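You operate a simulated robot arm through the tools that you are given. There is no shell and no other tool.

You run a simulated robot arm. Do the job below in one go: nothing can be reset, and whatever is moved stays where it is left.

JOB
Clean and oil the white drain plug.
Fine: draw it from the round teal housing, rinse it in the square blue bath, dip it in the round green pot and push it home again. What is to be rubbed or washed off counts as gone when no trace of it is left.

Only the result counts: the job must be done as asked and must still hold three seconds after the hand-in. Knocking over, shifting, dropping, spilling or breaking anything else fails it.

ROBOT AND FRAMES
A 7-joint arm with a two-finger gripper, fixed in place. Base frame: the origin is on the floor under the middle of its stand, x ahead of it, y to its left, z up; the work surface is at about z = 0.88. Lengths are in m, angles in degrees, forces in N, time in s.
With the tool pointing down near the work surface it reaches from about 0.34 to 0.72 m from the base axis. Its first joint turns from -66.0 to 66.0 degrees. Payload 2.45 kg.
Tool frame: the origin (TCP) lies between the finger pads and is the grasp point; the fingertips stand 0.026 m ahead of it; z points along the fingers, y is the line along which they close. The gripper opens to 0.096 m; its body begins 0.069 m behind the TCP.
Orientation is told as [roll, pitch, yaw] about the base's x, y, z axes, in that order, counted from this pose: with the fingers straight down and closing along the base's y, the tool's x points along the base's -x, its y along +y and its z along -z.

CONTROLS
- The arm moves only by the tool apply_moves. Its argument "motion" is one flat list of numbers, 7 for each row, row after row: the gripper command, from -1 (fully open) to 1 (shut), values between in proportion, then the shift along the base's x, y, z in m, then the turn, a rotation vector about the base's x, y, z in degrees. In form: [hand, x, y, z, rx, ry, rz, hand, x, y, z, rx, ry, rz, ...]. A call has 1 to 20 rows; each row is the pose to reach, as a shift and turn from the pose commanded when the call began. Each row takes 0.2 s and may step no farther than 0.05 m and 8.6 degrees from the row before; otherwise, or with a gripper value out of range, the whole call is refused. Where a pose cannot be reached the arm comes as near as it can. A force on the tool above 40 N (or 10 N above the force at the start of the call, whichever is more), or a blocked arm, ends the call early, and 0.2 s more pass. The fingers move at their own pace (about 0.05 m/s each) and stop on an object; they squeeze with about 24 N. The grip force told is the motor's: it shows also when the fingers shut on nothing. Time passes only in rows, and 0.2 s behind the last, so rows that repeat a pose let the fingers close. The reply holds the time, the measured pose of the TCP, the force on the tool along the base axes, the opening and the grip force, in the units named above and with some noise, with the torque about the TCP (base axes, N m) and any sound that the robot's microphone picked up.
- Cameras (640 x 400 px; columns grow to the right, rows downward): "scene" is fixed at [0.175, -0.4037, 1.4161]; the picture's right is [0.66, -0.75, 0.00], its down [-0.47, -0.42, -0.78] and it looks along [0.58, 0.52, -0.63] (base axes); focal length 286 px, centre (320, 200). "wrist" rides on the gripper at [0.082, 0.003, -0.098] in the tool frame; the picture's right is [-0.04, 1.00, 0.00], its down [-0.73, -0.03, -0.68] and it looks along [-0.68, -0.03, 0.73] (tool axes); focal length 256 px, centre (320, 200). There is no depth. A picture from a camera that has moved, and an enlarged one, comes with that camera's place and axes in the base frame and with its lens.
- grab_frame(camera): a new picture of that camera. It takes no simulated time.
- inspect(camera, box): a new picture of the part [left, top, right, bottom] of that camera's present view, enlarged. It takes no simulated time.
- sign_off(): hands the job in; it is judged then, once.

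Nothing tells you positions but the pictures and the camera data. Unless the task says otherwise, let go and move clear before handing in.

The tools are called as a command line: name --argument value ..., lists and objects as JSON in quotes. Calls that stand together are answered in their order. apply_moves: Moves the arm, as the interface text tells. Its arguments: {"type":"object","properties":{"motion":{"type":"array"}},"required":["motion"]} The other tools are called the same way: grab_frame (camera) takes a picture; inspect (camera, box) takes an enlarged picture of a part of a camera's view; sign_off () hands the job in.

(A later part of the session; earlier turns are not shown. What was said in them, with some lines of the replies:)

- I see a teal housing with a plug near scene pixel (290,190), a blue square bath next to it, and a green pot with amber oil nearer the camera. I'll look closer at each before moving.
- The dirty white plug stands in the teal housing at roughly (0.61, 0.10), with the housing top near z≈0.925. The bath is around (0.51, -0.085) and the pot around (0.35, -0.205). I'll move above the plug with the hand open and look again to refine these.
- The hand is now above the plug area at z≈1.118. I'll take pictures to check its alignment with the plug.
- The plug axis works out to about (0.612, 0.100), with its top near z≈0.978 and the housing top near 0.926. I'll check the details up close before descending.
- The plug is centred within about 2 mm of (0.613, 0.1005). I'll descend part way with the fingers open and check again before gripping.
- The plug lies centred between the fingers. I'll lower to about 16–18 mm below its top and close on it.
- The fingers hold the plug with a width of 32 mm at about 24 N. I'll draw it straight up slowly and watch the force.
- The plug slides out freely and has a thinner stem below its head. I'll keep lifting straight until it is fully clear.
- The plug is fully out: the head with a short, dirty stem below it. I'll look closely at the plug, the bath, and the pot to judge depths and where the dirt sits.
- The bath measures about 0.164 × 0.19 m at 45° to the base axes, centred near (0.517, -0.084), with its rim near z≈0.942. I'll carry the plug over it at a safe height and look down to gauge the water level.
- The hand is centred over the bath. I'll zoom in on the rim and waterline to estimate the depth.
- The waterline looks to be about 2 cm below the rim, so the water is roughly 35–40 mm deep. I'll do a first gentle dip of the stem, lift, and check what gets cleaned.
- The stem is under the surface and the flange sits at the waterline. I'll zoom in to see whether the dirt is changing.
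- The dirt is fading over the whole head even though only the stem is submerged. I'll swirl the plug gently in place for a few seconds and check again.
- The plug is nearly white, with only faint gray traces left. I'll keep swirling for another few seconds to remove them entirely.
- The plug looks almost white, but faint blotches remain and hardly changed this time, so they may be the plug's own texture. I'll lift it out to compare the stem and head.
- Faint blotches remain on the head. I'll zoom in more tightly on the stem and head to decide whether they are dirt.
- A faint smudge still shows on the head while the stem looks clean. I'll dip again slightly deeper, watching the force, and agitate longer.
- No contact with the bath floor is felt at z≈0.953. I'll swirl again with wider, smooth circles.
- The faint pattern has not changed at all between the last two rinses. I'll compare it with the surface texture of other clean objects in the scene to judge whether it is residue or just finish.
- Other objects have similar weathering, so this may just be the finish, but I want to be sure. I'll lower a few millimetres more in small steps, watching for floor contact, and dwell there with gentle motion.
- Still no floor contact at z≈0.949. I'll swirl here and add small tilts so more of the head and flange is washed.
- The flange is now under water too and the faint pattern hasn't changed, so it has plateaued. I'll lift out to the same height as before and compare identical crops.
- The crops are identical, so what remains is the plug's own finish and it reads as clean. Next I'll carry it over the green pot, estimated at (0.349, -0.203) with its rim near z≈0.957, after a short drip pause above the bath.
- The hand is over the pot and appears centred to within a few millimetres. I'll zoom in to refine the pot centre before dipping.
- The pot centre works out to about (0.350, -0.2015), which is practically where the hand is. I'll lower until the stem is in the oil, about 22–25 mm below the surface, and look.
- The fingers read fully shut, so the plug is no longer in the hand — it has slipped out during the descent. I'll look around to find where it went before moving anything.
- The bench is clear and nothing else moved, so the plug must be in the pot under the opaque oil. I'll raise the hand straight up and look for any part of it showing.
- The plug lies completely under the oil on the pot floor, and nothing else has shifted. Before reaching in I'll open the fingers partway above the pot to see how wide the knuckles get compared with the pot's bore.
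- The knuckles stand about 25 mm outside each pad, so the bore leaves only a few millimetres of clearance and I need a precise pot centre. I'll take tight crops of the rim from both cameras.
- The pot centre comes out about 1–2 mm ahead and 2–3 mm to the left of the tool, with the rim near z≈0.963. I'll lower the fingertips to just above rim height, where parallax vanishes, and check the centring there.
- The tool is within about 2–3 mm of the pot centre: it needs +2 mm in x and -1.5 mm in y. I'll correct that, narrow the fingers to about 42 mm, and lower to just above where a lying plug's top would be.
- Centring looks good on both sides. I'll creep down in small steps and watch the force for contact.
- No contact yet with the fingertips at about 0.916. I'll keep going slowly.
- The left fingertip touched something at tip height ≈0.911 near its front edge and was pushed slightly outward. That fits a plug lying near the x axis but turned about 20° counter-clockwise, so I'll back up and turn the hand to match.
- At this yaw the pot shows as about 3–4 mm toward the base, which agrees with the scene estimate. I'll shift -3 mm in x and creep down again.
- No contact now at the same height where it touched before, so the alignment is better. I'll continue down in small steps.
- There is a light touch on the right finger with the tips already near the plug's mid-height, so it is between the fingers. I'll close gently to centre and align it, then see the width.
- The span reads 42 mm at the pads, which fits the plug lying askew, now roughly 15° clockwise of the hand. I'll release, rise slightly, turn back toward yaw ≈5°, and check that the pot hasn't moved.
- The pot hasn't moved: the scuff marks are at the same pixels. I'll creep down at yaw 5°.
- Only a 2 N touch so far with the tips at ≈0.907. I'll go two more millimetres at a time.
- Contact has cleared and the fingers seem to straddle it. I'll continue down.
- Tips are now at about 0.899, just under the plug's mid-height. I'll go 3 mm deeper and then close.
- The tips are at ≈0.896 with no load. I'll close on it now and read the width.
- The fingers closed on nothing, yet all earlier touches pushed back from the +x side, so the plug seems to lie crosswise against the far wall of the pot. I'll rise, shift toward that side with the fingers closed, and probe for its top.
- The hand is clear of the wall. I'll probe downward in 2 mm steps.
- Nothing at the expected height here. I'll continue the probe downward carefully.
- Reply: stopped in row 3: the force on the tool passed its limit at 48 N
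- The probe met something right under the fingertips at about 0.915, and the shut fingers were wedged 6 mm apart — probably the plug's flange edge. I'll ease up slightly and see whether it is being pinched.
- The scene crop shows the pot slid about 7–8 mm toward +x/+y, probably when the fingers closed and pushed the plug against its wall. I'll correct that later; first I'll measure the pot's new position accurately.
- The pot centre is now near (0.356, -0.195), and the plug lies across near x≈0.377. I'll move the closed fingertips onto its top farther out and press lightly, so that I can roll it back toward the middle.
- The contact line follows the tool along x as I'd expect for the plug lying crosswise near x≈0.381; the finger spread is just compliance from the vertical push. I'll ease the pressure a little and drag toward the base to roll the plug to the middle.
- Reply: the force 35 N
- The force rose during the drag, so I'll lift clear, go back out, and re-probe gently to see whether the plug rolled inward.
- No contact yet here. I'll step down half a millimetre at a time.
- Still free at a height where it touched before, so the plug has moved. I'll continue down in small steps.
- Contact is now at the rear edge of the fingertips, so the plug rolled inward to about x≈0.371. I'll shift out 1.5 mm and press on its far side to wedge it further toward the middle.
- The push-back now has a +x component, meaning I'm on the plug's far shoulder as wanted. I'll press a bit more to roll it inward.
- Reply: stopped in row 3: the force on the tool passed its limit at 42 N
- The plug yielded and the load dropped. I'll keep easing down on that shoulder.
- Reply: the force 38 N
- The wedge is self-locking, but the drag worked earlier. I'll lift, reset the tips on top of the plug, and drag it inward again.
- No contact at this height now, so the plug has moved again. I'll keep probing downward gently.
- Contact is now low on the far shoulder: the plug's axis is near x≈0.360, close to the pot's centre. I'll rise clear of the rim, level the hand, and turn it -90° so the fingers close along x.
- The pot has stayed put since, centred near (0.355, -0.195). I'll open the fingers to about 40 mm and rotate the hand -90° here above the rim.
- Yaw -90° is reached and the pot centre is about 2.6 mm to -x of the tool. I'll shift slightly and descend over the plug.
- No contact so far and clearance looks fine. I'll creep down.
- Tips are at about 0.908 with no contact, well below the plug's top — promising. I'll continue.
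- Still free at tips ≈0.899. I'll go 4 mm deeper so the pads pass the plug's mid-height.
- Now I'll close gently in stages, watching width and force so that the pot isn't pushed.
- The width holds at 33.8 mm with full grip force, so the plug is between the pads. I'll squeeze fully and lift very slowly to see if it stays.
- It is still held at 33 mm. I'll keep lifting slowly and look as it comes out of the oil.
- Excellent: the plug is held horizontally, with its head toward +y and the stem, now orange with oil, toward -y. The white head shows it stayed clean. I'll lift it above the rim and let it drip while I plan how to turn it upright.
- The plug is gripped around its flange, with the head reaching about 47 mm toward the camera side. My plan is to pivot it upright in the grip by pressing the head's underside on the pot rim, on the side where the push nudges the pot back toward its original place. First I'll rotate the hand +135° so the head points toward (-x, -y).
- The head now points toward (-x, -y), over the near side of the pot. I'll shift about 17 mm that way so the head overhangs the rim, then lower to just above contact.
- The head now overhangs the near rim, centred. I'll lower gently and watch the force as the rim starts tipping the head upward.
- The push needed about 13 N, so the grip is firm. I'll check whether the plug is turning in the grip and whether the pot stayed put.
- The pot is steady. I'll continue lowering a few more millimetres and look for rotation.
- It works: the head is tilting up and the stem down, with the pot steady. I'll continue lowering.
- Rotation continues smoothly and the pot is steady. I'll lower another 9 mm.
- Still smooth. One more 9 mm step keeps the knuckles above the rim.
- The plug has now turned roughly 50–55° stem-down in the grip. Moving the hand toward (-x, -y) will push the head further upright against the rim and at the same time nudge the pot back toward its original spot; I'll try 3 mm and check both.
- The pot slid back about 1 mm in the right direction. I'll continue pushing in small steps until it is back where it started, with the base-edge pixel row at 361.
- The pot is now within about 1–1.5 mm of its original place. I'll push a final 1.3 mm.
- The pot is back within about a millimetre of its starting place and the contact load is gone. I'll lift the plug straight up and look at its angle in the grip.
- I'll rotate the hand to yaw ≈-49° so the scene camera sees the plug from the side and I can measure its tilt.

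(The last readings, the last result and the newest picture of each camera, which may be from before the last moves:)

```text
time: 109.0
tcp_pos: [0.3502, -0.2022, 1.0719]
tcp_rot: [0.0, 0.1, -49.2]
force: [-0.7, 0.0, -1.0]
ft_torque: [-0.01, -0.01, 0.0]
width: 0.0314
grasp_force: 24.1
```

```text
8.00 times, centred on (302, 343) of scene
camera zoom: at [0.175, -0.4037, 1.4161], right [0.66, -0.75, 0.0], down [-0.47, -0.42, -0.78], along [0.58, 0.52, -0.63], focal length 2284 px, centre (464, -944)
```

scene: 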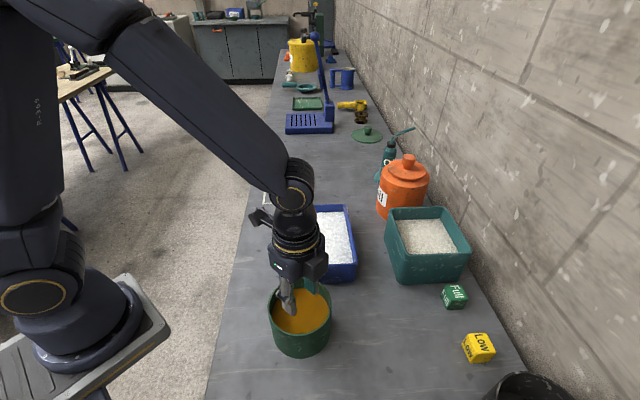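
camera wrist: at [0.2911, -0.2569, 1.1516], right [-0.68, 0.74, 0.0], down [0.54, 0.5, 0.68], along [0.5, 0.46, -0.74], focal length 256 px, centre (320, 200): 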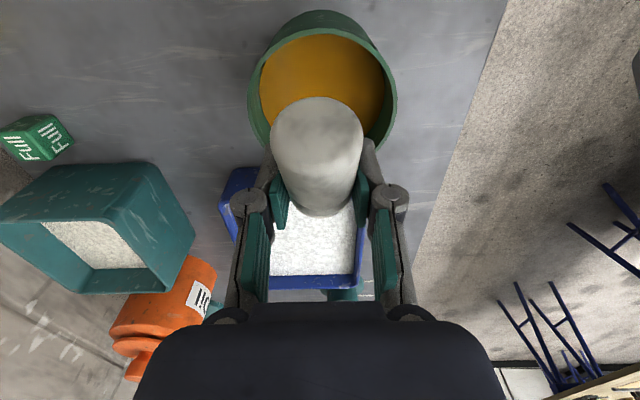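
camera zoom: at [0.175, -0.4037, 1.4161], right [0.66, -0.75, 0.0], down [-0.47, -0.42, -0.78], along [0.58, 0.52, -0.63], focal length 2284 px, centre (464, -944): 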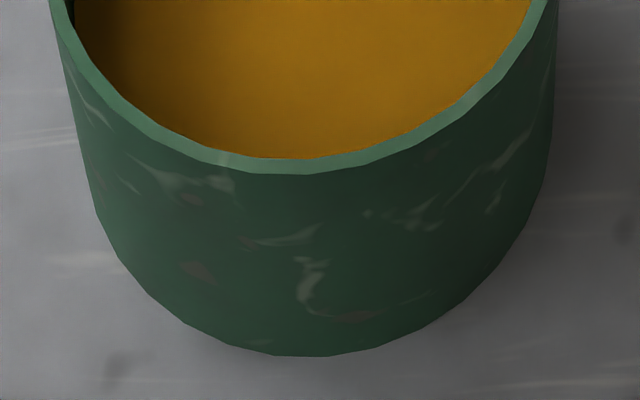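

The pot sits within about a millimetre of its original place. The plug, however, slid up in the grip more than it turned, so I'll zoom in to measure its actual tilt.

inspect --camera "scene" --box '[280, 235, 335, 300]'

grab_frame --camera "wrist"

```text
6.15 times, centred on (308, 268) of scene
camera zoom: at [0.175, -0.4037, 1.4161], right [0.66, -0.75, 0.0], down [-0.47, -0.42, -0.78], along [0.58, 0.52, -0.63], focal length 1757 px, centre (397, -215)
```

zoom: 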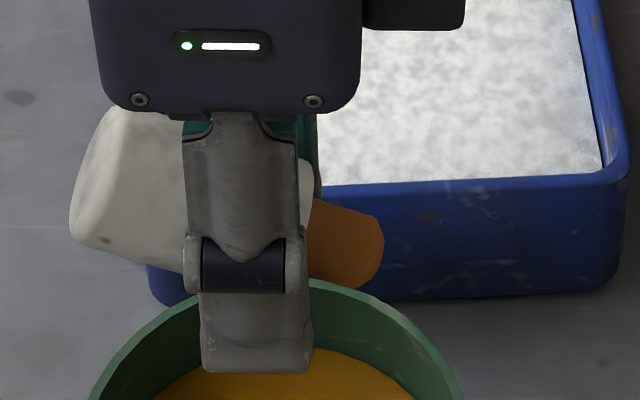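

```text
taken
camera wrist: at [0.3001, -0.1383, 1.1723], right [0.78, 0.62, 0.0], down [0.46, -0.58, 0.68], along [0.42, -0.53, -0.74], focal length 256 px, centre (320, 200)
```

wrist: 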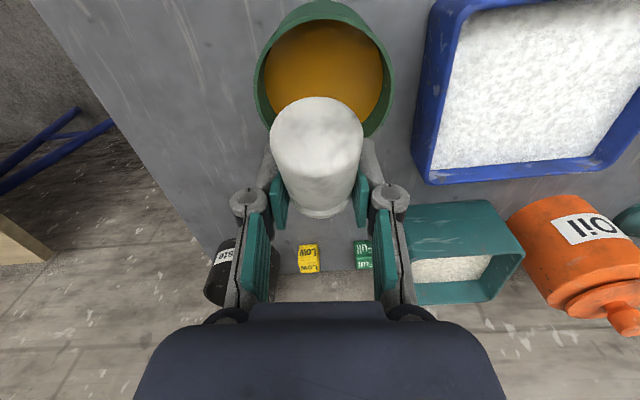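

The plug now sits mid-pad, tilted only about 20° stem-down. However, the housing's bore looks much wider than the stem, so tilting the hand about 65–70° will bring the plug upright above it. I'll carry it over to the housing at a safe height with yaw -90°.

apply_moves --motion '[1, 0.015, 0.015, 0.01, 0, 0, -4, 1, 0.04, 0.045, 0.02, 0, 0, -8, 1, 0.065, 0.075, 0.03, 0, 0, -12, 1, 0.09, 0.105, 0.035, 0, 0, -16, 1, 0.115, 0.135, 0.035, 0, 0, -20, 1, 0.14, 0.165, 0.035, 0, 0, -24, 1, 0.165, 0.195, 0.035, 0, 0, -28, 1, 0.19, 0.222, 0.035, 0, 0, -32, 1, 0.215, 0.25, 0.035, 0, 0, -36, 1, 0.24, 0.28, 0.035, 0, 0, -39, 1, 0.256, 0.295, 0.035, 0, 0, -41, 1, 0.264, 0.302, 0.035, 0, 0, -41, 1, 0.264, 0.302, 0.035, 0, 0, -41]'

grab_frame --camera "wrist"

grab_frame --camera "scene"

```text
time: 111.8
tcp_pos: [0.6131, 0.1, 1.1077]
tcp_rot: [0.0, 0.1, -90.2]
force: [0.4, -0.5, -0.8]
ft_torque: [-0.02, 0.0, 0.0]
width: 0.0312
grasp_force: 23.8
```

```text
taken
camera wrist: at [0.6169, 0.1816, 1.2076], right [1.0, -0.04, 0.0], down [-0.03, -0.73, 0.68], along [-0.03, -0.68, -0.74], focal length 256 px, centre (320, 200)
```

wrist: 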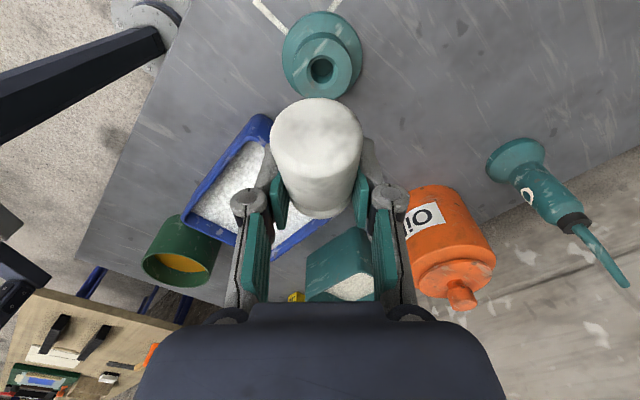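

```text
taken
```

scene: 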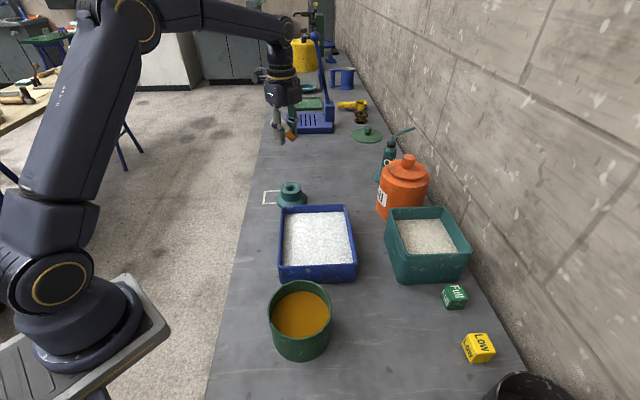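

The plug is held above the housing. I'll now tilt the hand about the x axis in steps, first to 40°, and check that the pose is reached and the plug stays put.

apply_moves --motion '[1, 0, 0, 0, 8, 0, 0, 1, 0, 0, 0, 16, 0, 0, 1, 0, 0, 0, 24, 0, 0, 1, 0, 0, 0, 32, 0, 0, 1, 0, 0, 0, 40, 0, 0, 1, 0, 0, 0, 40, 0, 0]'

grab_frame --camera "scene"

inspect --camera "scene" --box '[240, 90, 340, 210]'

```text
time: 113.2
tcp_pos: [0.6143, 0.0984, 1.1071]
tcp_rot: [-0.2, 40.2, -90.1]
force: [0.1, 0.4, -0.1]
ft_torque: [-0.02, 0.04, -0.02]
width: 0.0317
grasp_force: 23.8
```

```text
taken
```

scene: 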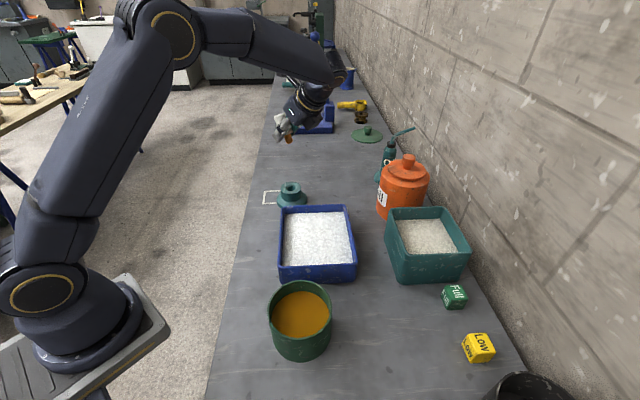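

```text
3.33 times, centred on (290, 150) of scene
camera zoom: at [0.175, -0.4037, 1.4161], right [0.66, -0.75, 0.0], down [-0.47, -0.42, -0.78], along [0.58, 0.52, -0.63], focal length 952 px, centre (420, 367)
```

zoom: 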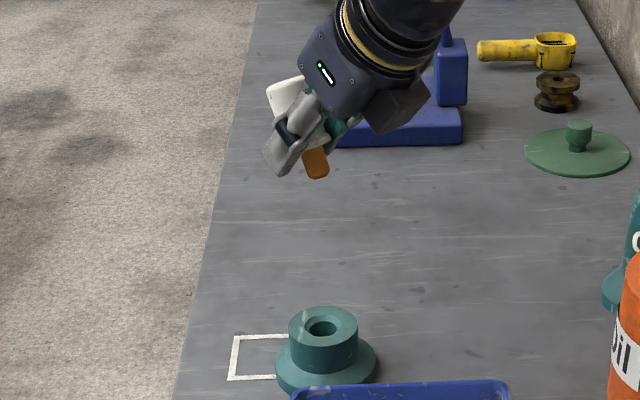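

The 40° tilt is reached with the plug still held. I'll continue to 64° and check again.

apply_moves --motion '[1, 0, 0, 0, 8, 0, 0, 1, 0, 0, 0, 16, 0, 0, 1, 0, 0, 0, 24, 0, 0, 1, 0, 0, 0, 24, 0, 0]'

inspect --camera "scene" --box '[260, 90, 340, 160]'

grab_frame --camera "wrist"

```text
time: 114.2
tcp_pos: [0.6136, 0.0999, 1.1067]
tcp_rot: [-0.1, 64.2, -90.3]
force: [-0.5, 0.8, -1.0]
ft_torque: [-0.01, -0.02, 0.02]
width: 0.0314
grasp_force: 24.0
```

```text
5.71 times, centred on (300, 125) of scene
camera zoom: at [0.175, -0.4037, 1.4161], right [0.66, -0.75, 0.0], down [-0.47, -0.42, -0.78], along [0.58, 0.52, -0.63], focal length 1632 px, centre (434, 629)
```

zoom: 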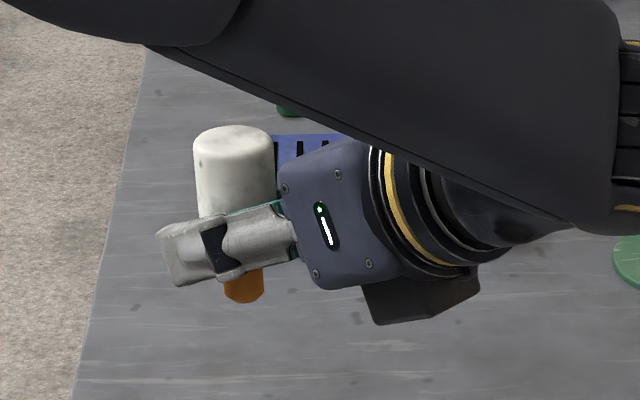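

```text
taken
camera wrist: at [0.6184, 0.0462, 1.225], right [1.0, -0.02, -0.04], down [-0.03, -0.93, -0.36], along [-0.03, 0.37, -0.93], focal length 256 px, centre (320, 200)
```

wrist: 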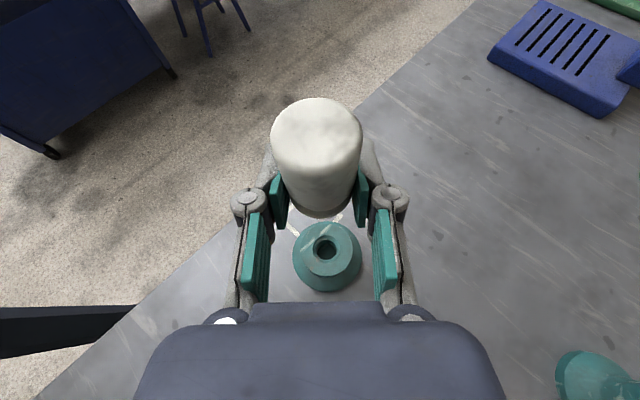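

With 64° of tilt the plug now stands upright within a degree or so, stem down. It is already nearly in line with the bore, so I'll shift 1.4 mm in +y and descend to a few centimetres above the housing for a closer check.

apply_moves --motion '[1, 0, 0.0014, -0.02, 0, 0, 0, 1, 0, 0.0014, -0.05, 0, 0, 0, 1, 0, 0.0014, -0.08, 0, 0, 0, 1, 0, 0.0014, -0.105, 0, 0, 0, 1, 0, 0.0014, -0.122, 0, 0, 0, 1, 0, 0.0014, -0.122, 0, 0, 0]'

inspect --camera "scene" --box '[255, 140, 345, 215]'

grab_frame --camera "wrist"

grab_frame --camera "scene"

```text
time: 115.6
tcp_pos: [0.6134, 0.1004, 0.9868]
tcp_rot: [-0.2, 64.0, -90.2]
force: [-0.9, 0.1, -0.5]
ft_torque: [-0.01, -0.04, 0.02]
width: 0.0315
grasp_force: 23.9
```

```text
5.33 times, centred on (300, 178) of scene
camera zoom: at [0.175, -0.4037, 1.4161], right [0.66, -0.75, 0.0], down [-0.47, -0.42, -0.78], along [0.58, 0.52, -0.63], focal length 1523 px, centre (427, 320)
```

zoom: 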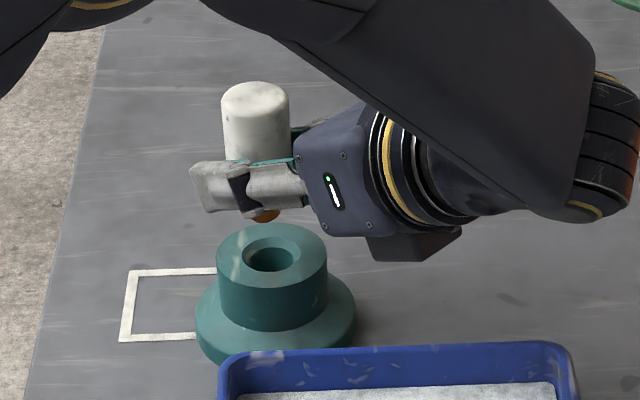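

```text
taken
camera wrist: at [0.6176, 0.0477, 1.1043], right [1.0, -0.02, -0.04], down [-0.03, -0.93, -0.36], along [-0.03, 0.36, -0.93], focal length 256 px, centre (320, 200)
```

wrist: 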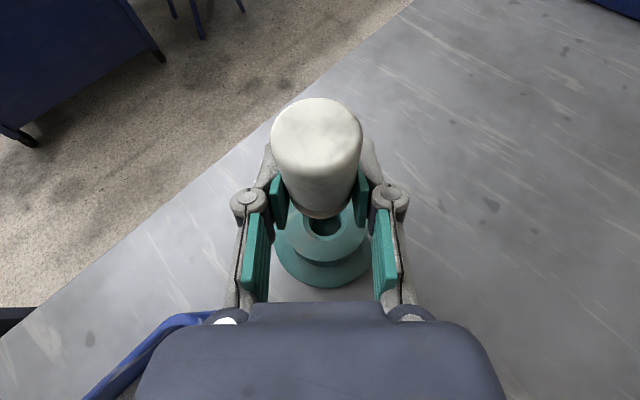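

```text
taken
```

scene: 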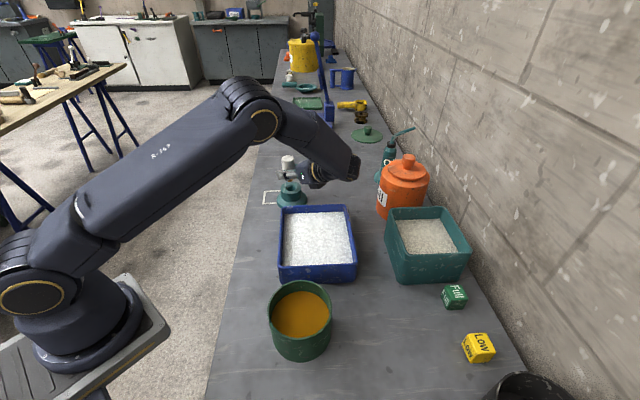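

The plug stands upright right over the bore, within about a millimetre in both views. I'll lower it about 28 mm so the stem reaches the bore mouth, and check the force.

apply_moves --motion '[1, 0, 0, -0.008, 0, 0, 0, 1, 0, 0, -0.016, 0, 0, 0, 1, 0, 0, -0.022, 0, 0, 0, 1, 0, 0, -0.026, 0, 0, 0, 1, 0, 0, -0.028, 0, 0, 0]'

inspect --camera "scene" --box '[265, 150, 325, 210]'

inspect --camera "wrist" --box '[240, 80, 400, 310]'

inspect --camera "scene" --box '[270, 150, 370, 230]'

```text
time: 116.8
tcp_pos: [0.6147, 0.1002, 0.958]
tcp_rot: [-0.2, 64.2, -90.4]
force: [0.4, -0.1, -0.4]
ft_torque: [0.0, -0.01, -0.01]
width: 0.0315
grasp_force: 23.5
```

```text
6.67 times, centred on (295, 180) of scene
camera zoom: at [0.175, -0.4037, 1.4161], right [0.66, -0.75, 0.0], down [-0.47, -0.42, -0.78], along [0.58, 0.52, -0.63], focal length 1904 px, centre (487, 333)
```

zoom: 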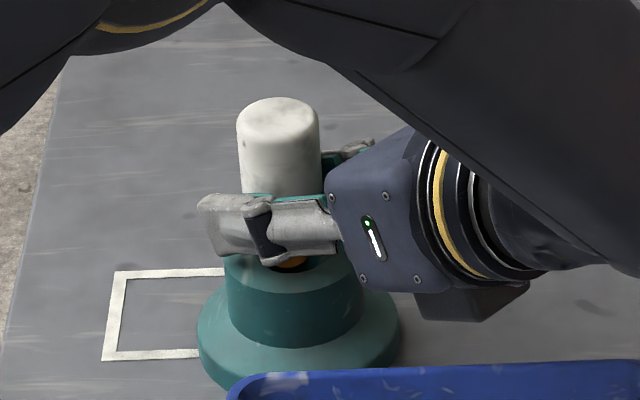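

```text
1.74 times, centred on (320, 195) of wrist
camera zoom: at [0.6181, 0.0479, 1.0744], right [1.0, -0.02, -0.04], down [-0.03, -0.93, -0.36], along [-0.03, 0.36, -0.93], focal length 445 px, centre (320, 209)
```

zoom: 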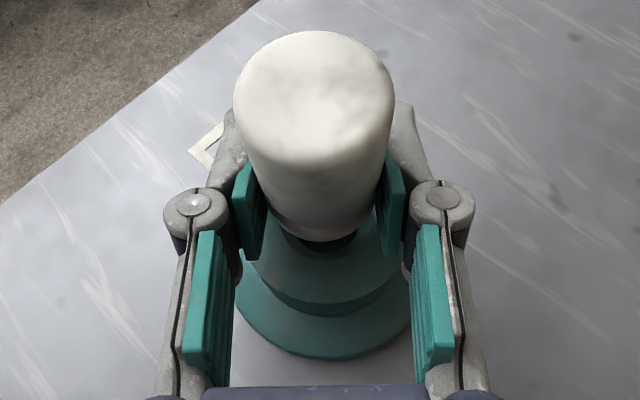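

```text
5.00 times, centred on (320, 190) of scene
camera zoom: at [0.175, -0.4037, 1.4161], right [0.66, -0.75, 0.0], down [-0.47, -0.42, -0.78], along [0.58, 0.52, -0.63], focal length 1428 px, centre (320, 250)
```

zoom: 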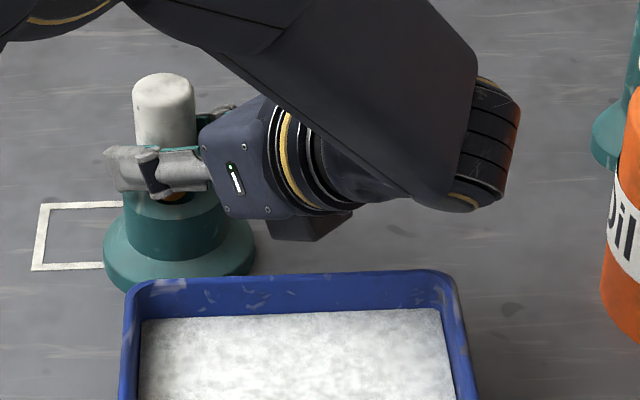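

The stem tip is right at the bore's mouth, with no contact. I'll lower about 6 mm more in small steps.

apply_moves --motion '[1, 0, 0, -0.0015, 0, 0, 0, 1, 0, 0, -0.003, 0, 0, 0, 1, 0, 0, -0.0045, 0, 0, 0, 1, 0, 0, -0.006, 0, 0, 0]'

inspect --camera "scene" --box '[265, 150, 325, 210]'

inspect --camera "wrist" --box '[240, 80, 400, 310]'

```text
time: 117.8
tcp_pos: [0.613, 0.0997, 0.9524]
tcp_rot: [0.0, 64.1, -90.0]
force: [0.3, -4.7, 7.6]
ft_torque: [-0.03, -0.04, 0.01]
width: 0.0314
grasp_force: 24.3
```

```text
6.67 times, centred on (295, 180) of scene
camera zoom: at [0.1749, -0.4039, 1.4161], right [0.66, -0.75, 0.0], down [-0.47, -0.42, -0.78], along [0.58, 0.52, -0.63], focal length 1904 px, centre (487, 333)
```

zoom: 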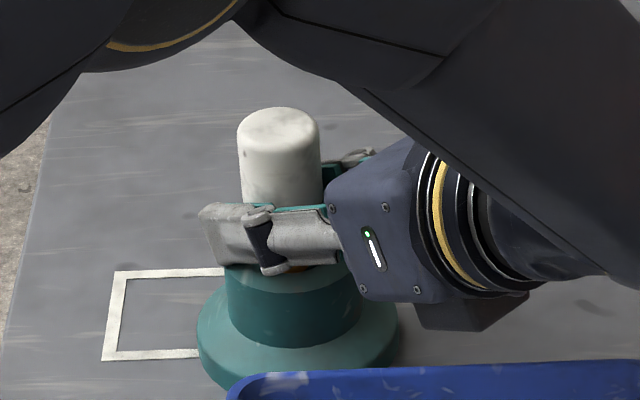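

```text
1.74 times, centred on (320, 195) of wrist
camera zoom: at [0.6178, 0.0478, 1.0697], right [1.0, -0.02, -0.04], down [-0.03, -0.93, -0.36], along [-0.03, 0.36, -0.93], focal length 445 px, centre (320, 209)
```

zoom: 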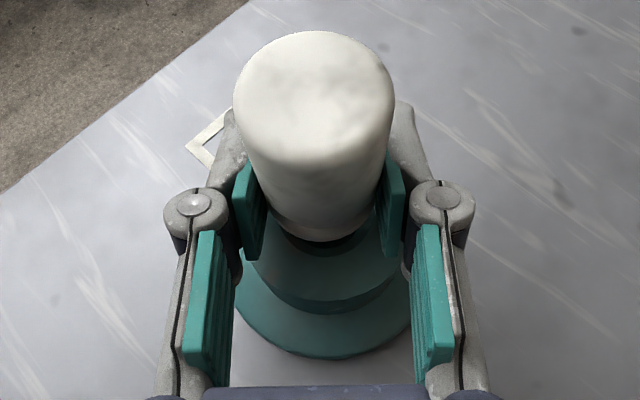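

A light contact appeared: 7.6 N up and 4.7 N toward -y, which looks like the stem touching the +y side of the chamfer. I'll raise half a millimetre and ease 1.5 mm toward -y.

apply_moves --motion '[1, 0, -0.0005, 0.001, 0, 0, 0, 1, 0, -0.0015, 0.001, 0, 0, 0, 1, 0, -0.0015, 0, 0, 0, 0]'

```text
time: 118.6
tcp_pos: [0.6154, 0.1, 0.9513]
tcp_rot: [-0.3, 64.2, -90.2]
force: [0.9, 3.8, 8.4]
ft_torque: [0.22, -0.09, 0.01]
width: 0.0312
grasp_force: 23.5
```

That reads as the fingertips resting on the housing top, so this is as low as the hand can go at this tilt. I'll raise 1 mm to unload and look before releasing.

apply_moves --motion '[1, 0, 0.0005, 0.0008, 0, 0, 0, 1, 0, 0.0007, 0.0012, 0, 0, 0, 1, 0, 0.0007, 0.0012, 0, 0, 0]'

inspect --camera "scene" --box '[275, 155, 315, 200]'

inspect --camera "wrist" --box '[270, 170, 370, 290]'

```text
time: 119.4
tcp_pos: [0.6134, 0.0982, 0.9524]
tcp_rot: [-0.5, 63.9, -90.5]
force: [0.8, -0.8, 0.4]
ft_torque: [-0.04, -0.01, 0.02]
width: 0.0311
grasp_force: 23.5
```

```text
8.89 times, centred on (295, 178) of scene
camera zoom: at [0.175, -0.4037, 1.4161], right [0.66, -0.75, 0.0], down [-0.47, -0.42, -0.78], along [0.58, 0.52, -0.63], focal length 2538 px, centre (542, 400)
```

zoom: 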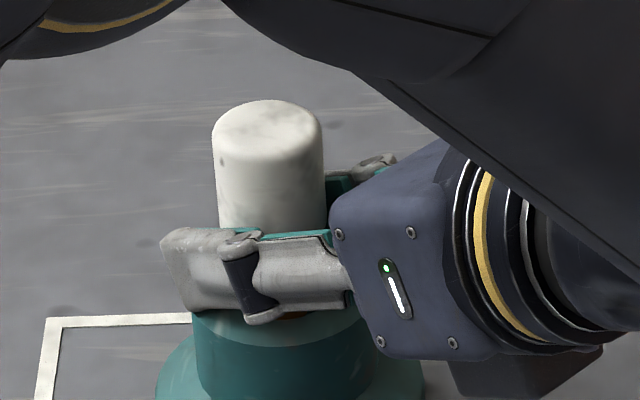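

```text
3.33 times, centred on (320, 230) of wrist
camera zoom: at [0.6178, 0.0465, 1.07], right [1.0, -0.02, -0.04], down [-0.03, -0.93, -0.36], along [-0.03, 0.36, -0.93], focal length 853 px, centre (320, 100)
```

zoom: 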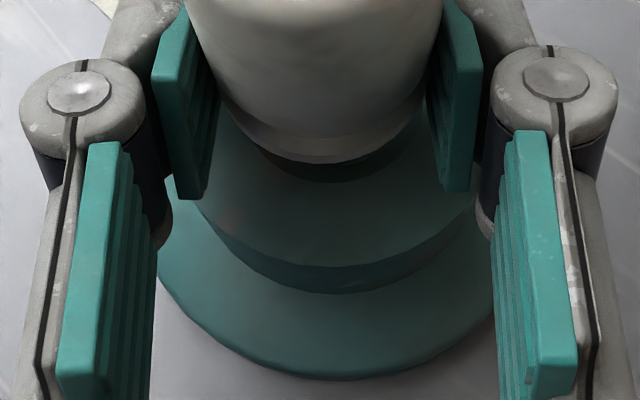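

The plug's top is only about 10 mm above its seated height, so most of the stem is already in the bore. I'll open the fingers to let it drop home.

apply_moves --motion '[0.1, 0, 0, 0, 0, 0, 0, -0.1, 0, 0, 0, 0, 0, 0, -0.25, 0, 0, 0, 0, 0, 0, -0.25, 0, 0, 0, 0, 0, 0]'

inspect --camera "scene" --box '[275, 155, 315, 200]'

grab_frame --camera "wrist"

```text
time: 120.4
tcp_pos: [0.6154, 0.0993, 0.9529]
tcp_rot: [-0.2, 64.1, -90.3]
force: [0.0, 0.0, -0.2]
ft_torque: [0.01, -0.03, 0.0]
width: 0.0598
grasp_force: 0.0
```

```text
8.89 times, centred on (295, 178) of scene
camera zoom: at [0.175, -0.4037, 1.4161], right [0.66, -0.75, 0.0], down [-0.47, -0.42, -0.78], along [0.58, 0.52, -0.63], focal length 2538 px, centre (542, 400)
```

zoom: 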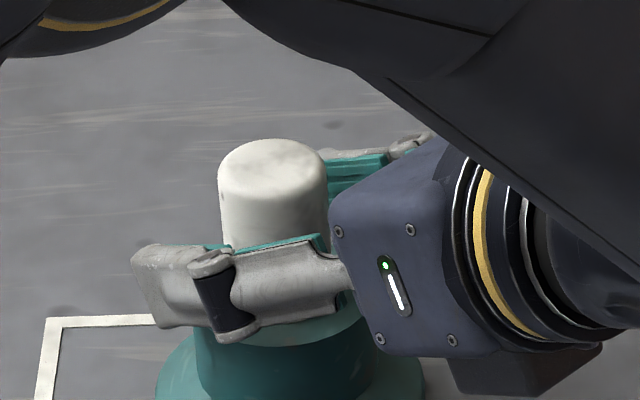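

```text
taken
camera wrist: at [0.6179, 0.0469, 1.0708], right [1.0, -0.02, -0.04], down [-0.03, -0.93, -0.36], along [-0.03, 0.36, -0.93], focal length 256 px, centre (320, 200)
```

wrist: 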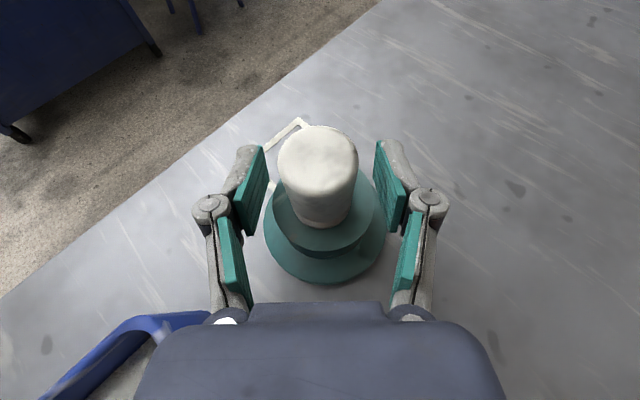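

The plug has dropped home, upright in the housing, with its top back at about the original height. I'll back the open fingers straight away along their own axis.

apply_moves --motion '[-0.25, 0, -0.009, 0.0044, 0, 0, 0, -0.25, 0, -0.022, 0.011, 0, 0, 0, -0.25, 0, -0.036, 0.0175, 0, 0, 0, -0.25, 0, -0.054, 0.0265, 0, 0, 0, -0.25, 0, -0.072, 0.036, 0, 0, 0, -0.25, 0, -0.085, 0.06, 0, 0, 0, -0.25, 0, -0.09, 0.09, 0, 0, 0, -0.25, 0, -0.09, 0.12, 0, 0, 0, -0.25, 0, -0.09, 0.15, 0, 0, 0]'

grab_frame --camera "scene"

inspect --camera "scene" --box '[265, 150, 325, 210]'

grab_frame --camera "wrist"

```text
time: 122.4
tcp_pos: [0.6155, 0.0086, 1.1039]
tcp_rot: [-0.2, 64.1, -90.2]
force: [-0.1, 0.2, -0.6]
ft_torque: [0.02, 0.0, 0.0]
width: 0.06
grasp_force: 0.0
```

```text
taken
```

scene: 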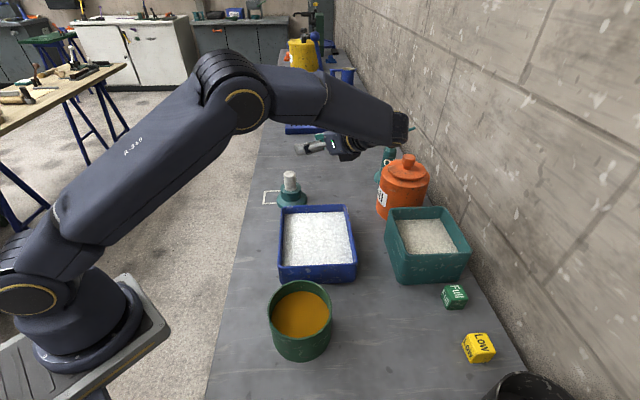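

```text
6.67 times, centred on (295, 180) of scene
camera zoom: at [0.175, -0.4037, 1.4161], right [0.66, -0.75, 0.0], down [-0.47, -0.42, -0.78], along [0.58, 0.52, -0.63], focal length 1904 px, centre (487, 333)
```

zoom: 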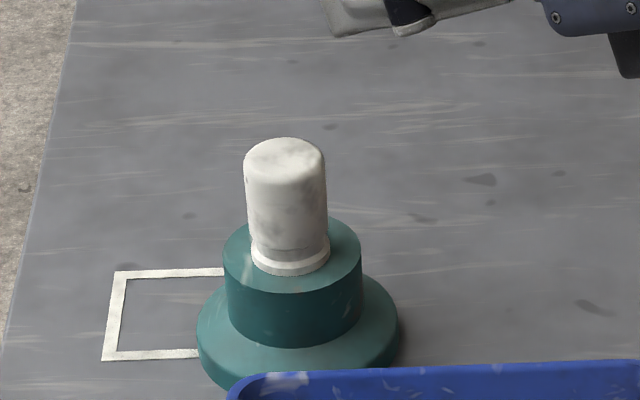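

```text
taken
camera wrist: at [0.6189, -0.0433, 1.2212], right [1.0, -0.02, -0.04], down [-0.03, -0.93, -0.36], along [-0.03, 0.36, -0.93], focal length 256 px, centre (320, 200)
```

wrist: 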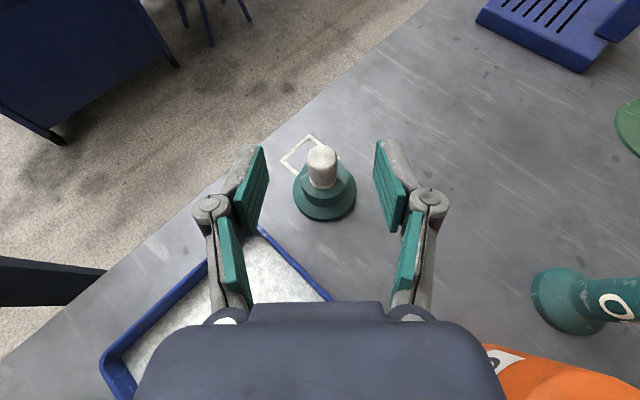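

The plug sits at the same height as at the start and the housing hasn't moved. I'll zoom in on the plug to double-check cleanliness and seating.

inspect --camera "scene" --box '[280, 165, 300, 195]'

inspect --camera "wrist" --box '[285, 130, 365, 225]'

inspect --camera "scene" --box '[262, 318, 342, 368]'

```text
13.33 times, centred on (290, 180) of scene
camera zoom: at [0.175, -0.4037, 1.4161], right [0.66, -0.75, 0.0], down [-0.47, -0.42, -0.78], along [0.58, 0.52, -0.63], focal length 3807 px, centre (720, 467)
```

zoom: 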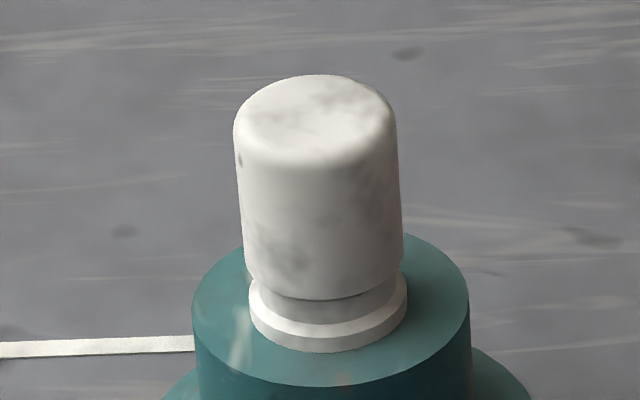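

```text
4.21 times, centred on (325, 178) of wrist
camera zoom: at [0.6189, -0.0433, 1.2212], right [1.0, -0.02, -0.04], down [-0.03, -0.93, -0.36], along [-0.03, 0.36, -0.93], focal length 1078 px, centre (299, 295)
```

zoom: 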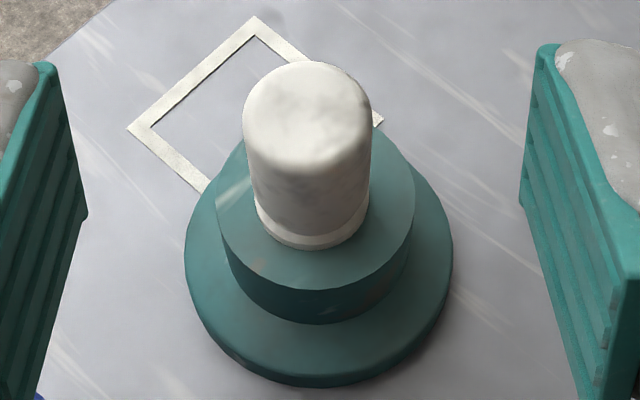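

```text
8.00 times, centred on (302, 343) of scene
camera zoom: at [0.175, -0.4037, 1.4161], right [0.66, -0.75, 0.0], down [-0.47, -0.42, -0.78], along [0.58, 0.52, -0.63], focal length 2284 px, centre (464, -944)
```

zoom: 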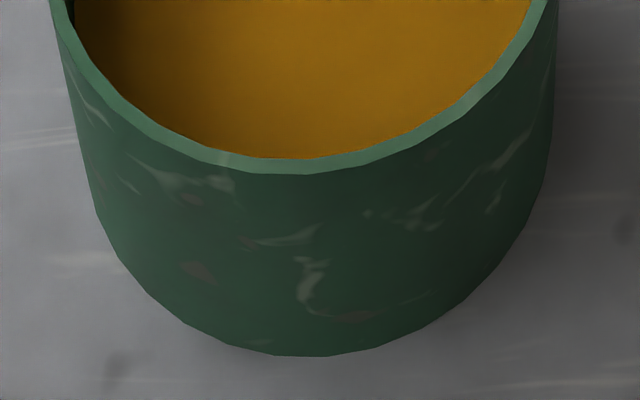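

The plug is white and fully seated by eye; the faint marbling matches the weathered finish on the other parts. To be sure it is home I'll bring the hand upright, close the fingers and press gently on its top.

apply_moves --motion '[0.3, 0, 0, 0.01, -8, 0, 0, 1, 0, 0, 0.02, -16, 0, 0, 1, 0, 0, 0.02, -24, 0, 0, 1, 0, 0, 0.02, -32, 0, 0, 1, 0, 0, 0.02, -40, 0, 0, 1, 0, 0, 0.02, -48, 0, 0, 1, 0, 0, 0.02, -56, 0, 0, 1, 0, 0, 0.02, -62, 0, 0, 1, 0, 0, 0.02, -64, 0, 0, 1, -0.001, 0.02, 0.01, -64, 0, 0, 1, -0.001, 0.05, 0, -64, 0, 0, 1, -0.001, 0.08, -0.02, -64, 0, 0, 1, -0.001, 0.092, -0.04, -64, 0, 0, 1, -0.001, 0.092, -0.05, -64, 0, 0, 1, -0.001, 0.092, -0.05, -64, 0, 0]'

grab_frame --camera "wrist"

inspect --camera "scene" --box '[250, 120, 340, 210]'

```text
time: 125.6
tcp_pos: [0.6162, 0.1006, 1.052]
tcp_rot: [-0.1, 0.1, -90.1]
force: [0.0, -0.2, 0.3]
ft_torque: [0.02, 0.01, -0.01]
width: 0.0001
grasp_force: 23.7
```

```text
taken
camera wrist: at [0.6185, 0.1823, 1.1517], right [1.0, -0.04, 0.0], down [-0.03, -0.73, 0.68], along [-0.03, -0.68, -0.74], focal length 256 px, centre (320, 200)
```

wrist: 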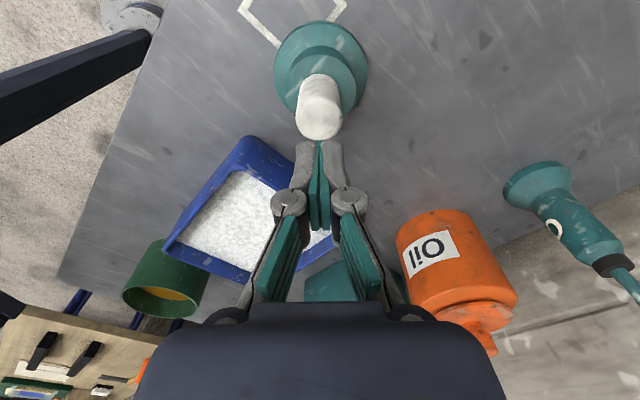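

```text
4.44 times, centred on (295, 165) of scene
camera zoom: at [0.175, -0.4037, 1.4161], right [0.66, -0.75, 0.0], down [-0.47, -0.42, -0.78], along [0.58, 0.52, -0.63], focal length 1269 px, centre (431, 356)
```

zoom: 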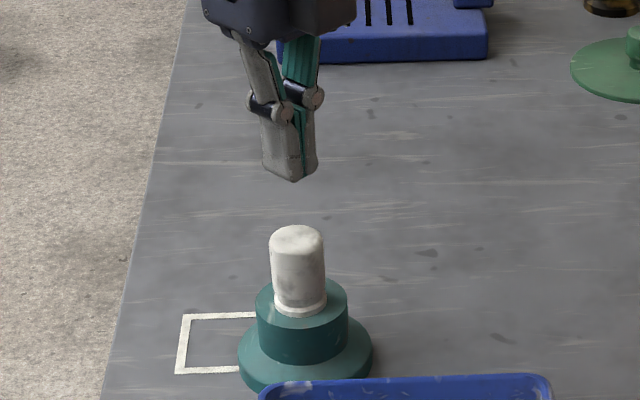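

The closed fingers are centred above the plug. I'll lower to just above its top and then press gently in small steps.

apply_moves --motion '[1, 0, 0, -0.015, 0, 0, 0, 1, 0, 0, -0.03, 0, 0, 0, 1, 0, 0, -0.04, 0, 0, 0, 1, 0, 0, -0.043, 0, 0, 0]'

inspect --camera "scene" --box '[265, 145, 325, 205]'

```text
time: 126.6
tcp_pos: [0.6146, 0.1004, 1.0097]
tcp_rot: [0.0, 0.1, -90.1]
force: [-0.6, 0.3, -0.1]
ft_torque: [0.03, 0.01, 0.02]
width: 0.0
grasp_force: 24.2
```

```text
6.67 times, centred on (295, 175) of scene
camera zoom: at [0.175, -0.4037, 1.4161], right [0.66, -0.75, 0.0], down [-0.47, -0.42, -0.78], along [0.58, 0.52, -0.63], focal length 1904 px, centre (487, 367)
```

zoom: 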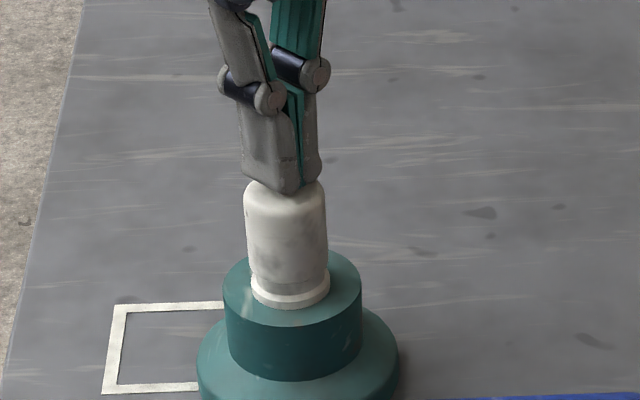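

apply_moves --motion '[1, 0, 0, -0.0015, 0, 0, 0, 1, 0, 0, -0.003, 0, 0, 0, 1, 0, 0, -0.0045, 0, 0, 0]'

```text
time: 127.4
tcp_pos: [0.6139, 0.1015, 1.0037]
tcp_rot: [0.0, 0.1, -90.2]
force: [-1.2, -0.6, 3.1]
ft_torque: [0.0, 0.01, -0.01]
width: 0.0061
grasp_force: 23.6
```

Light contact at z≈1.004, exactly the original top height. I'll press a little harder.

apply_moves --motion '[1, 0, 0, -0.0006, 0, 0, 0, 1, 0, 0, -0.0012, 0, 0, 0]'

```text
time: 128.0
tcp_pos: [0.6143, 0.1014, 1.0057]
tcp_rot: [0.2, 0.1, -90.1]
force: [-0.5, -1.2, 12.3]
ft_torque: [-0.09, 0.0, 0.04]
width: 0.0058
grasp_force: 23.8
```

apply_moves --motion '[1, 0, 0, -0.0006, 0, 0, 0, 1, 0, 0, -0.001, 0, 0, 0, 1, 0, 0, -0.001, 0, 0, 0]'

inspect --camera "scene" --box '[265, 150, 325, 210]'

```text
time: 128.8
tcp_pos: [0.6136, 0.1027, 1.0032]
tcp_rot: [0.1, 0.0, -90.2]
force: [-7.0, -3.6, 31.4]
ft_torque: [-0.16, 0.18, -0.03]
width: 0.0061
grasp_force: 24.8
```

```text
6.67 times, centred on (295, 180) of scene
camera zoom: at [0.1742, -0.4039, 1.4162], right [0.66, -0.75, 0.0], down [-0.47, -0.42, -0.78], along [0.58, 0.52, -0.63], focal length 1904 px, centre (487, 333)
```

zoom: 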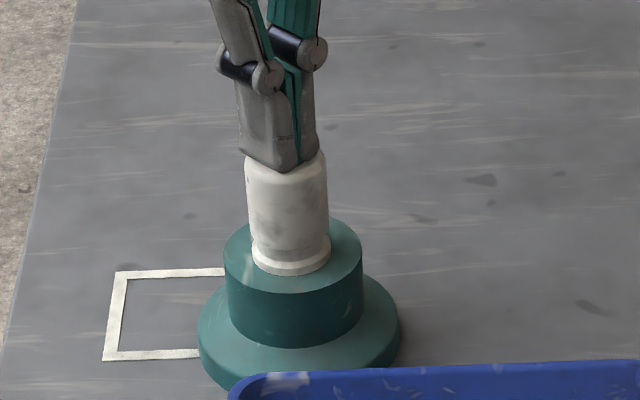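

The plug doesn't move under 31 N, so it is fully home. I'll lift away gently, clear the area, and compare everything with the starting picture.

apply_moves --motion '[1, 0, 0, 0.003, 0, 0, 0, 1, 0, 0, 0.015, 0, 0, 0, 1, 0, 0, 0.04, 0, 0, 0, 1, 0, 0, 0.075, 0, 0, 0, 1, 0, 0, 0.11, 0, 0, 0, 1, -0.03, -0.01, 0.145, 0, 0, 0, 1, -0.07, -0.02, 0.17, 0, 0, 0, 1, -0.11, -0.04, 0.19, 0, 0, 0, 1, -0.15, -0.06, 0.2, 0, 0, 0, 1, -0.18, -0.08, 0.2, 0, 0, 0, 1, -0.2, -0.09, 0.2, 0, 0, 0, 1, -0.2, -0.09, 0.2, 0, 0, 0]'

grab_frame --camera "scene"

inspect --camera "scene" --box '[265, 155, 325, 215]'

inspect --camera "scene" --box '[200, 150, 520, 400]'

inspect --camera "scene" --box '[250, 150, 350, 215]'

```text
time: 131.4
tcp_pos: [0.4152, 0.0122, 1.2016]
tcp_rot: [-0.1, 0.1, -90.2]
force: [-0.2, 0.5, 0.9]
ft_torque: [0.01, 0.0, 0.01]
width: 0.0
grasp_force: 23.8
```

```text
taken
```

scene: 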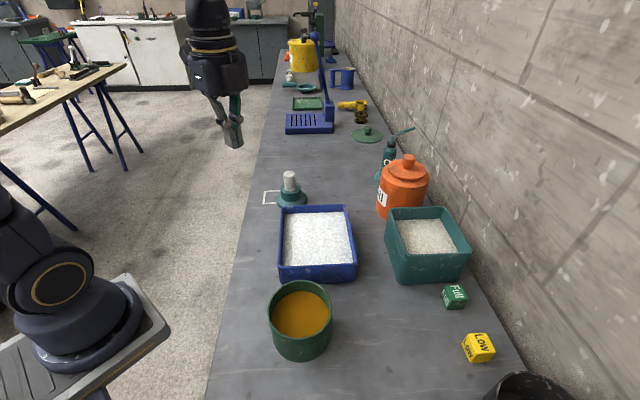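

```text
6.67 times, centred on (295, 185) of scene
camera zoom: at [0.175, -0.4037, 1.4161], right [0.66, -0.75, 0.0], down [-0.47, -0.42, -0.78], along [0.58, 0.52, -0.63], focal length 1904 px, centre (487, 300)
```

zoom: 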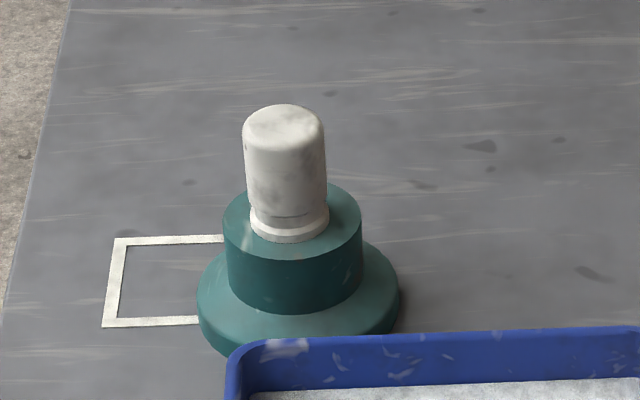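

```text
1.60 times, centred on (360, 275) of scene
camera zoom: at [0.175, -0.4037, 1.4161], right [0.66, -0.75, 0.0], down [-0.47, -0.42, -0.78], along [0.58, 0.52, -0.63], focal length 457 px, centre (256, 80)
```

zoom: 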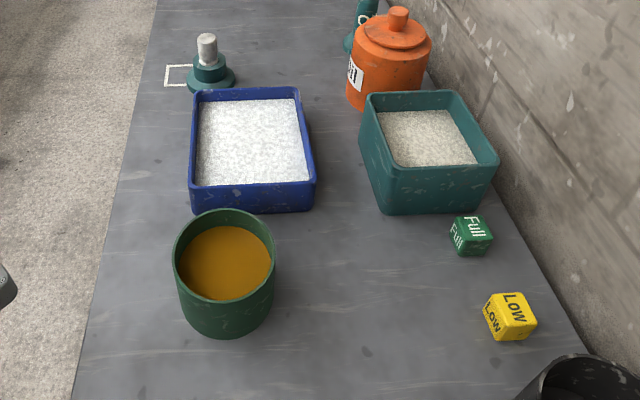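

```text
6.15 times, centred on (300, 182) of scene
camera zoom: at [0.175, -0.4037, 1.4161], right [0.66, -0.75, 0.0], down [-0.47, -0.42, -0.78], along [0.58, 0.52, -0.63], focal length 1757 px, centre (443, 308)
```

zoom: 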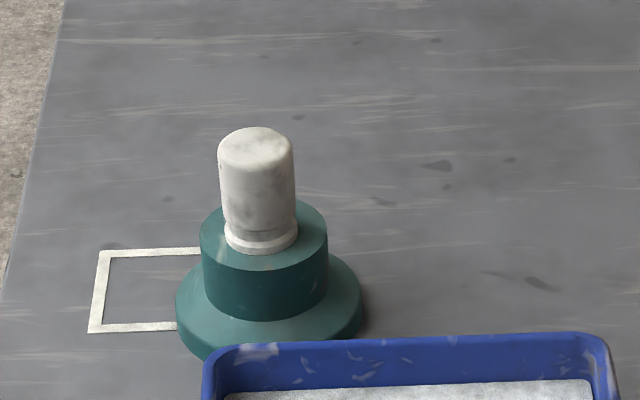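

Everything is in place: pot, bath and blocks match the starting picture, and the plug stands in the housing. I'll take one last close look at the seating before handing in.

inspect --camera "scene" --box '[281, 178, 305, 198]'

grab_frame --camera "wrist"

inspect --camera "scene" --box '[281, 165, 301, 190]'

```text
16.00 times, centred on (293, 188) of scene
camera zoom: at [0.175, -0.4037, 1.4161], right [0.66, -0.75, 0.0], down [-0.47, -0.42, -0.78], along [0.58, 0.52, -0.63], focal length 4568 px, centre (752, 392)
```

zoom: 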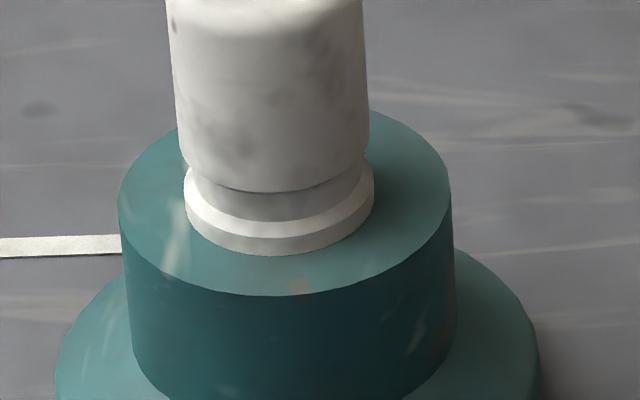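

```text
taken
camera wrist: at [0.4186, 0.094, 1.3009], right [1.0, -0.04, 0.0], down [-0.03, -0.73, 0.68], along [-0.03, -0.68, -0.74], focal length 256 px, centre (320, 200)
```

wrist: 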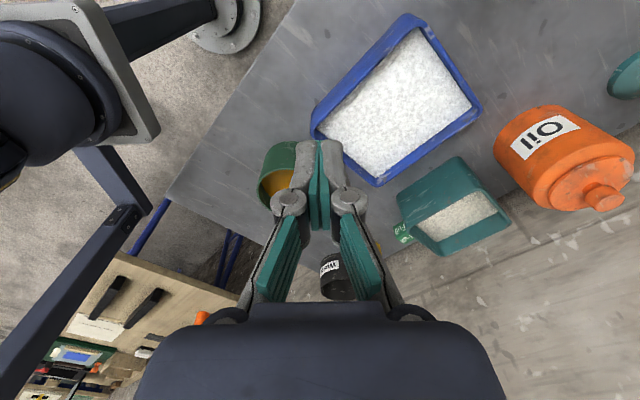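

```text
16.00 times, centred on (291, 178) of scene
camera zoom: at [0.175, -0.4037, 1.4161], right [0.66, -0.75, 0.0], down [-0.47, -0.42, -0.78], along [0.58, 0.52, -0.63], focal length 4568 px, centre (784, 560)
```

zoom: 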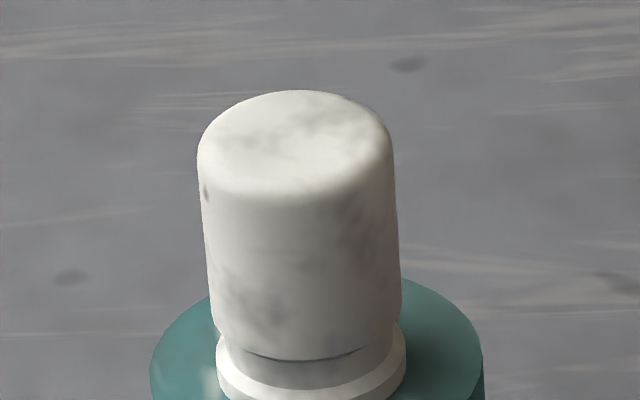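

The plug is white and flush on the housing top, within about 1 mm of centre. Its stem is oiled, and every other object is where it started, with the pot within about a millimetre. The hand is clear, so I'm handing in.

sign_off

```text
The job is handed in.
```

I rinsed the white drain plug, oiled its stem and seated it back in the teal housing, then handed the job in. It was not a clean run: I dropped the plug once, and the green pot got pushed.

- **Rinse:** The dirt faded off in the blue bath. Faint grey marbling stayed on the head and stopped changing with more rinsing. I judged it to be the plug's own worn finish, but I can't rule out a last trace of dirt.
- **Oil:** While I was lowering the plug into the green pot it slipped out of the grip and sank in the oil. I found it by touch and lifted it out with the stem coated orange.
- **Pot:** During that recovery the pot slid about 7–8 mm. I pushed it back to within about 1 mm of where it started, going by the camera.
- **Seating:** The plug stands upright with its flange flat on the housing top, about 1 mm off centre. It did not move when I pressed on it with about 31 N.
- **Everything else:** The bath, housing and other items look unmoved from the starting picture, and the hand is clear of the bench.
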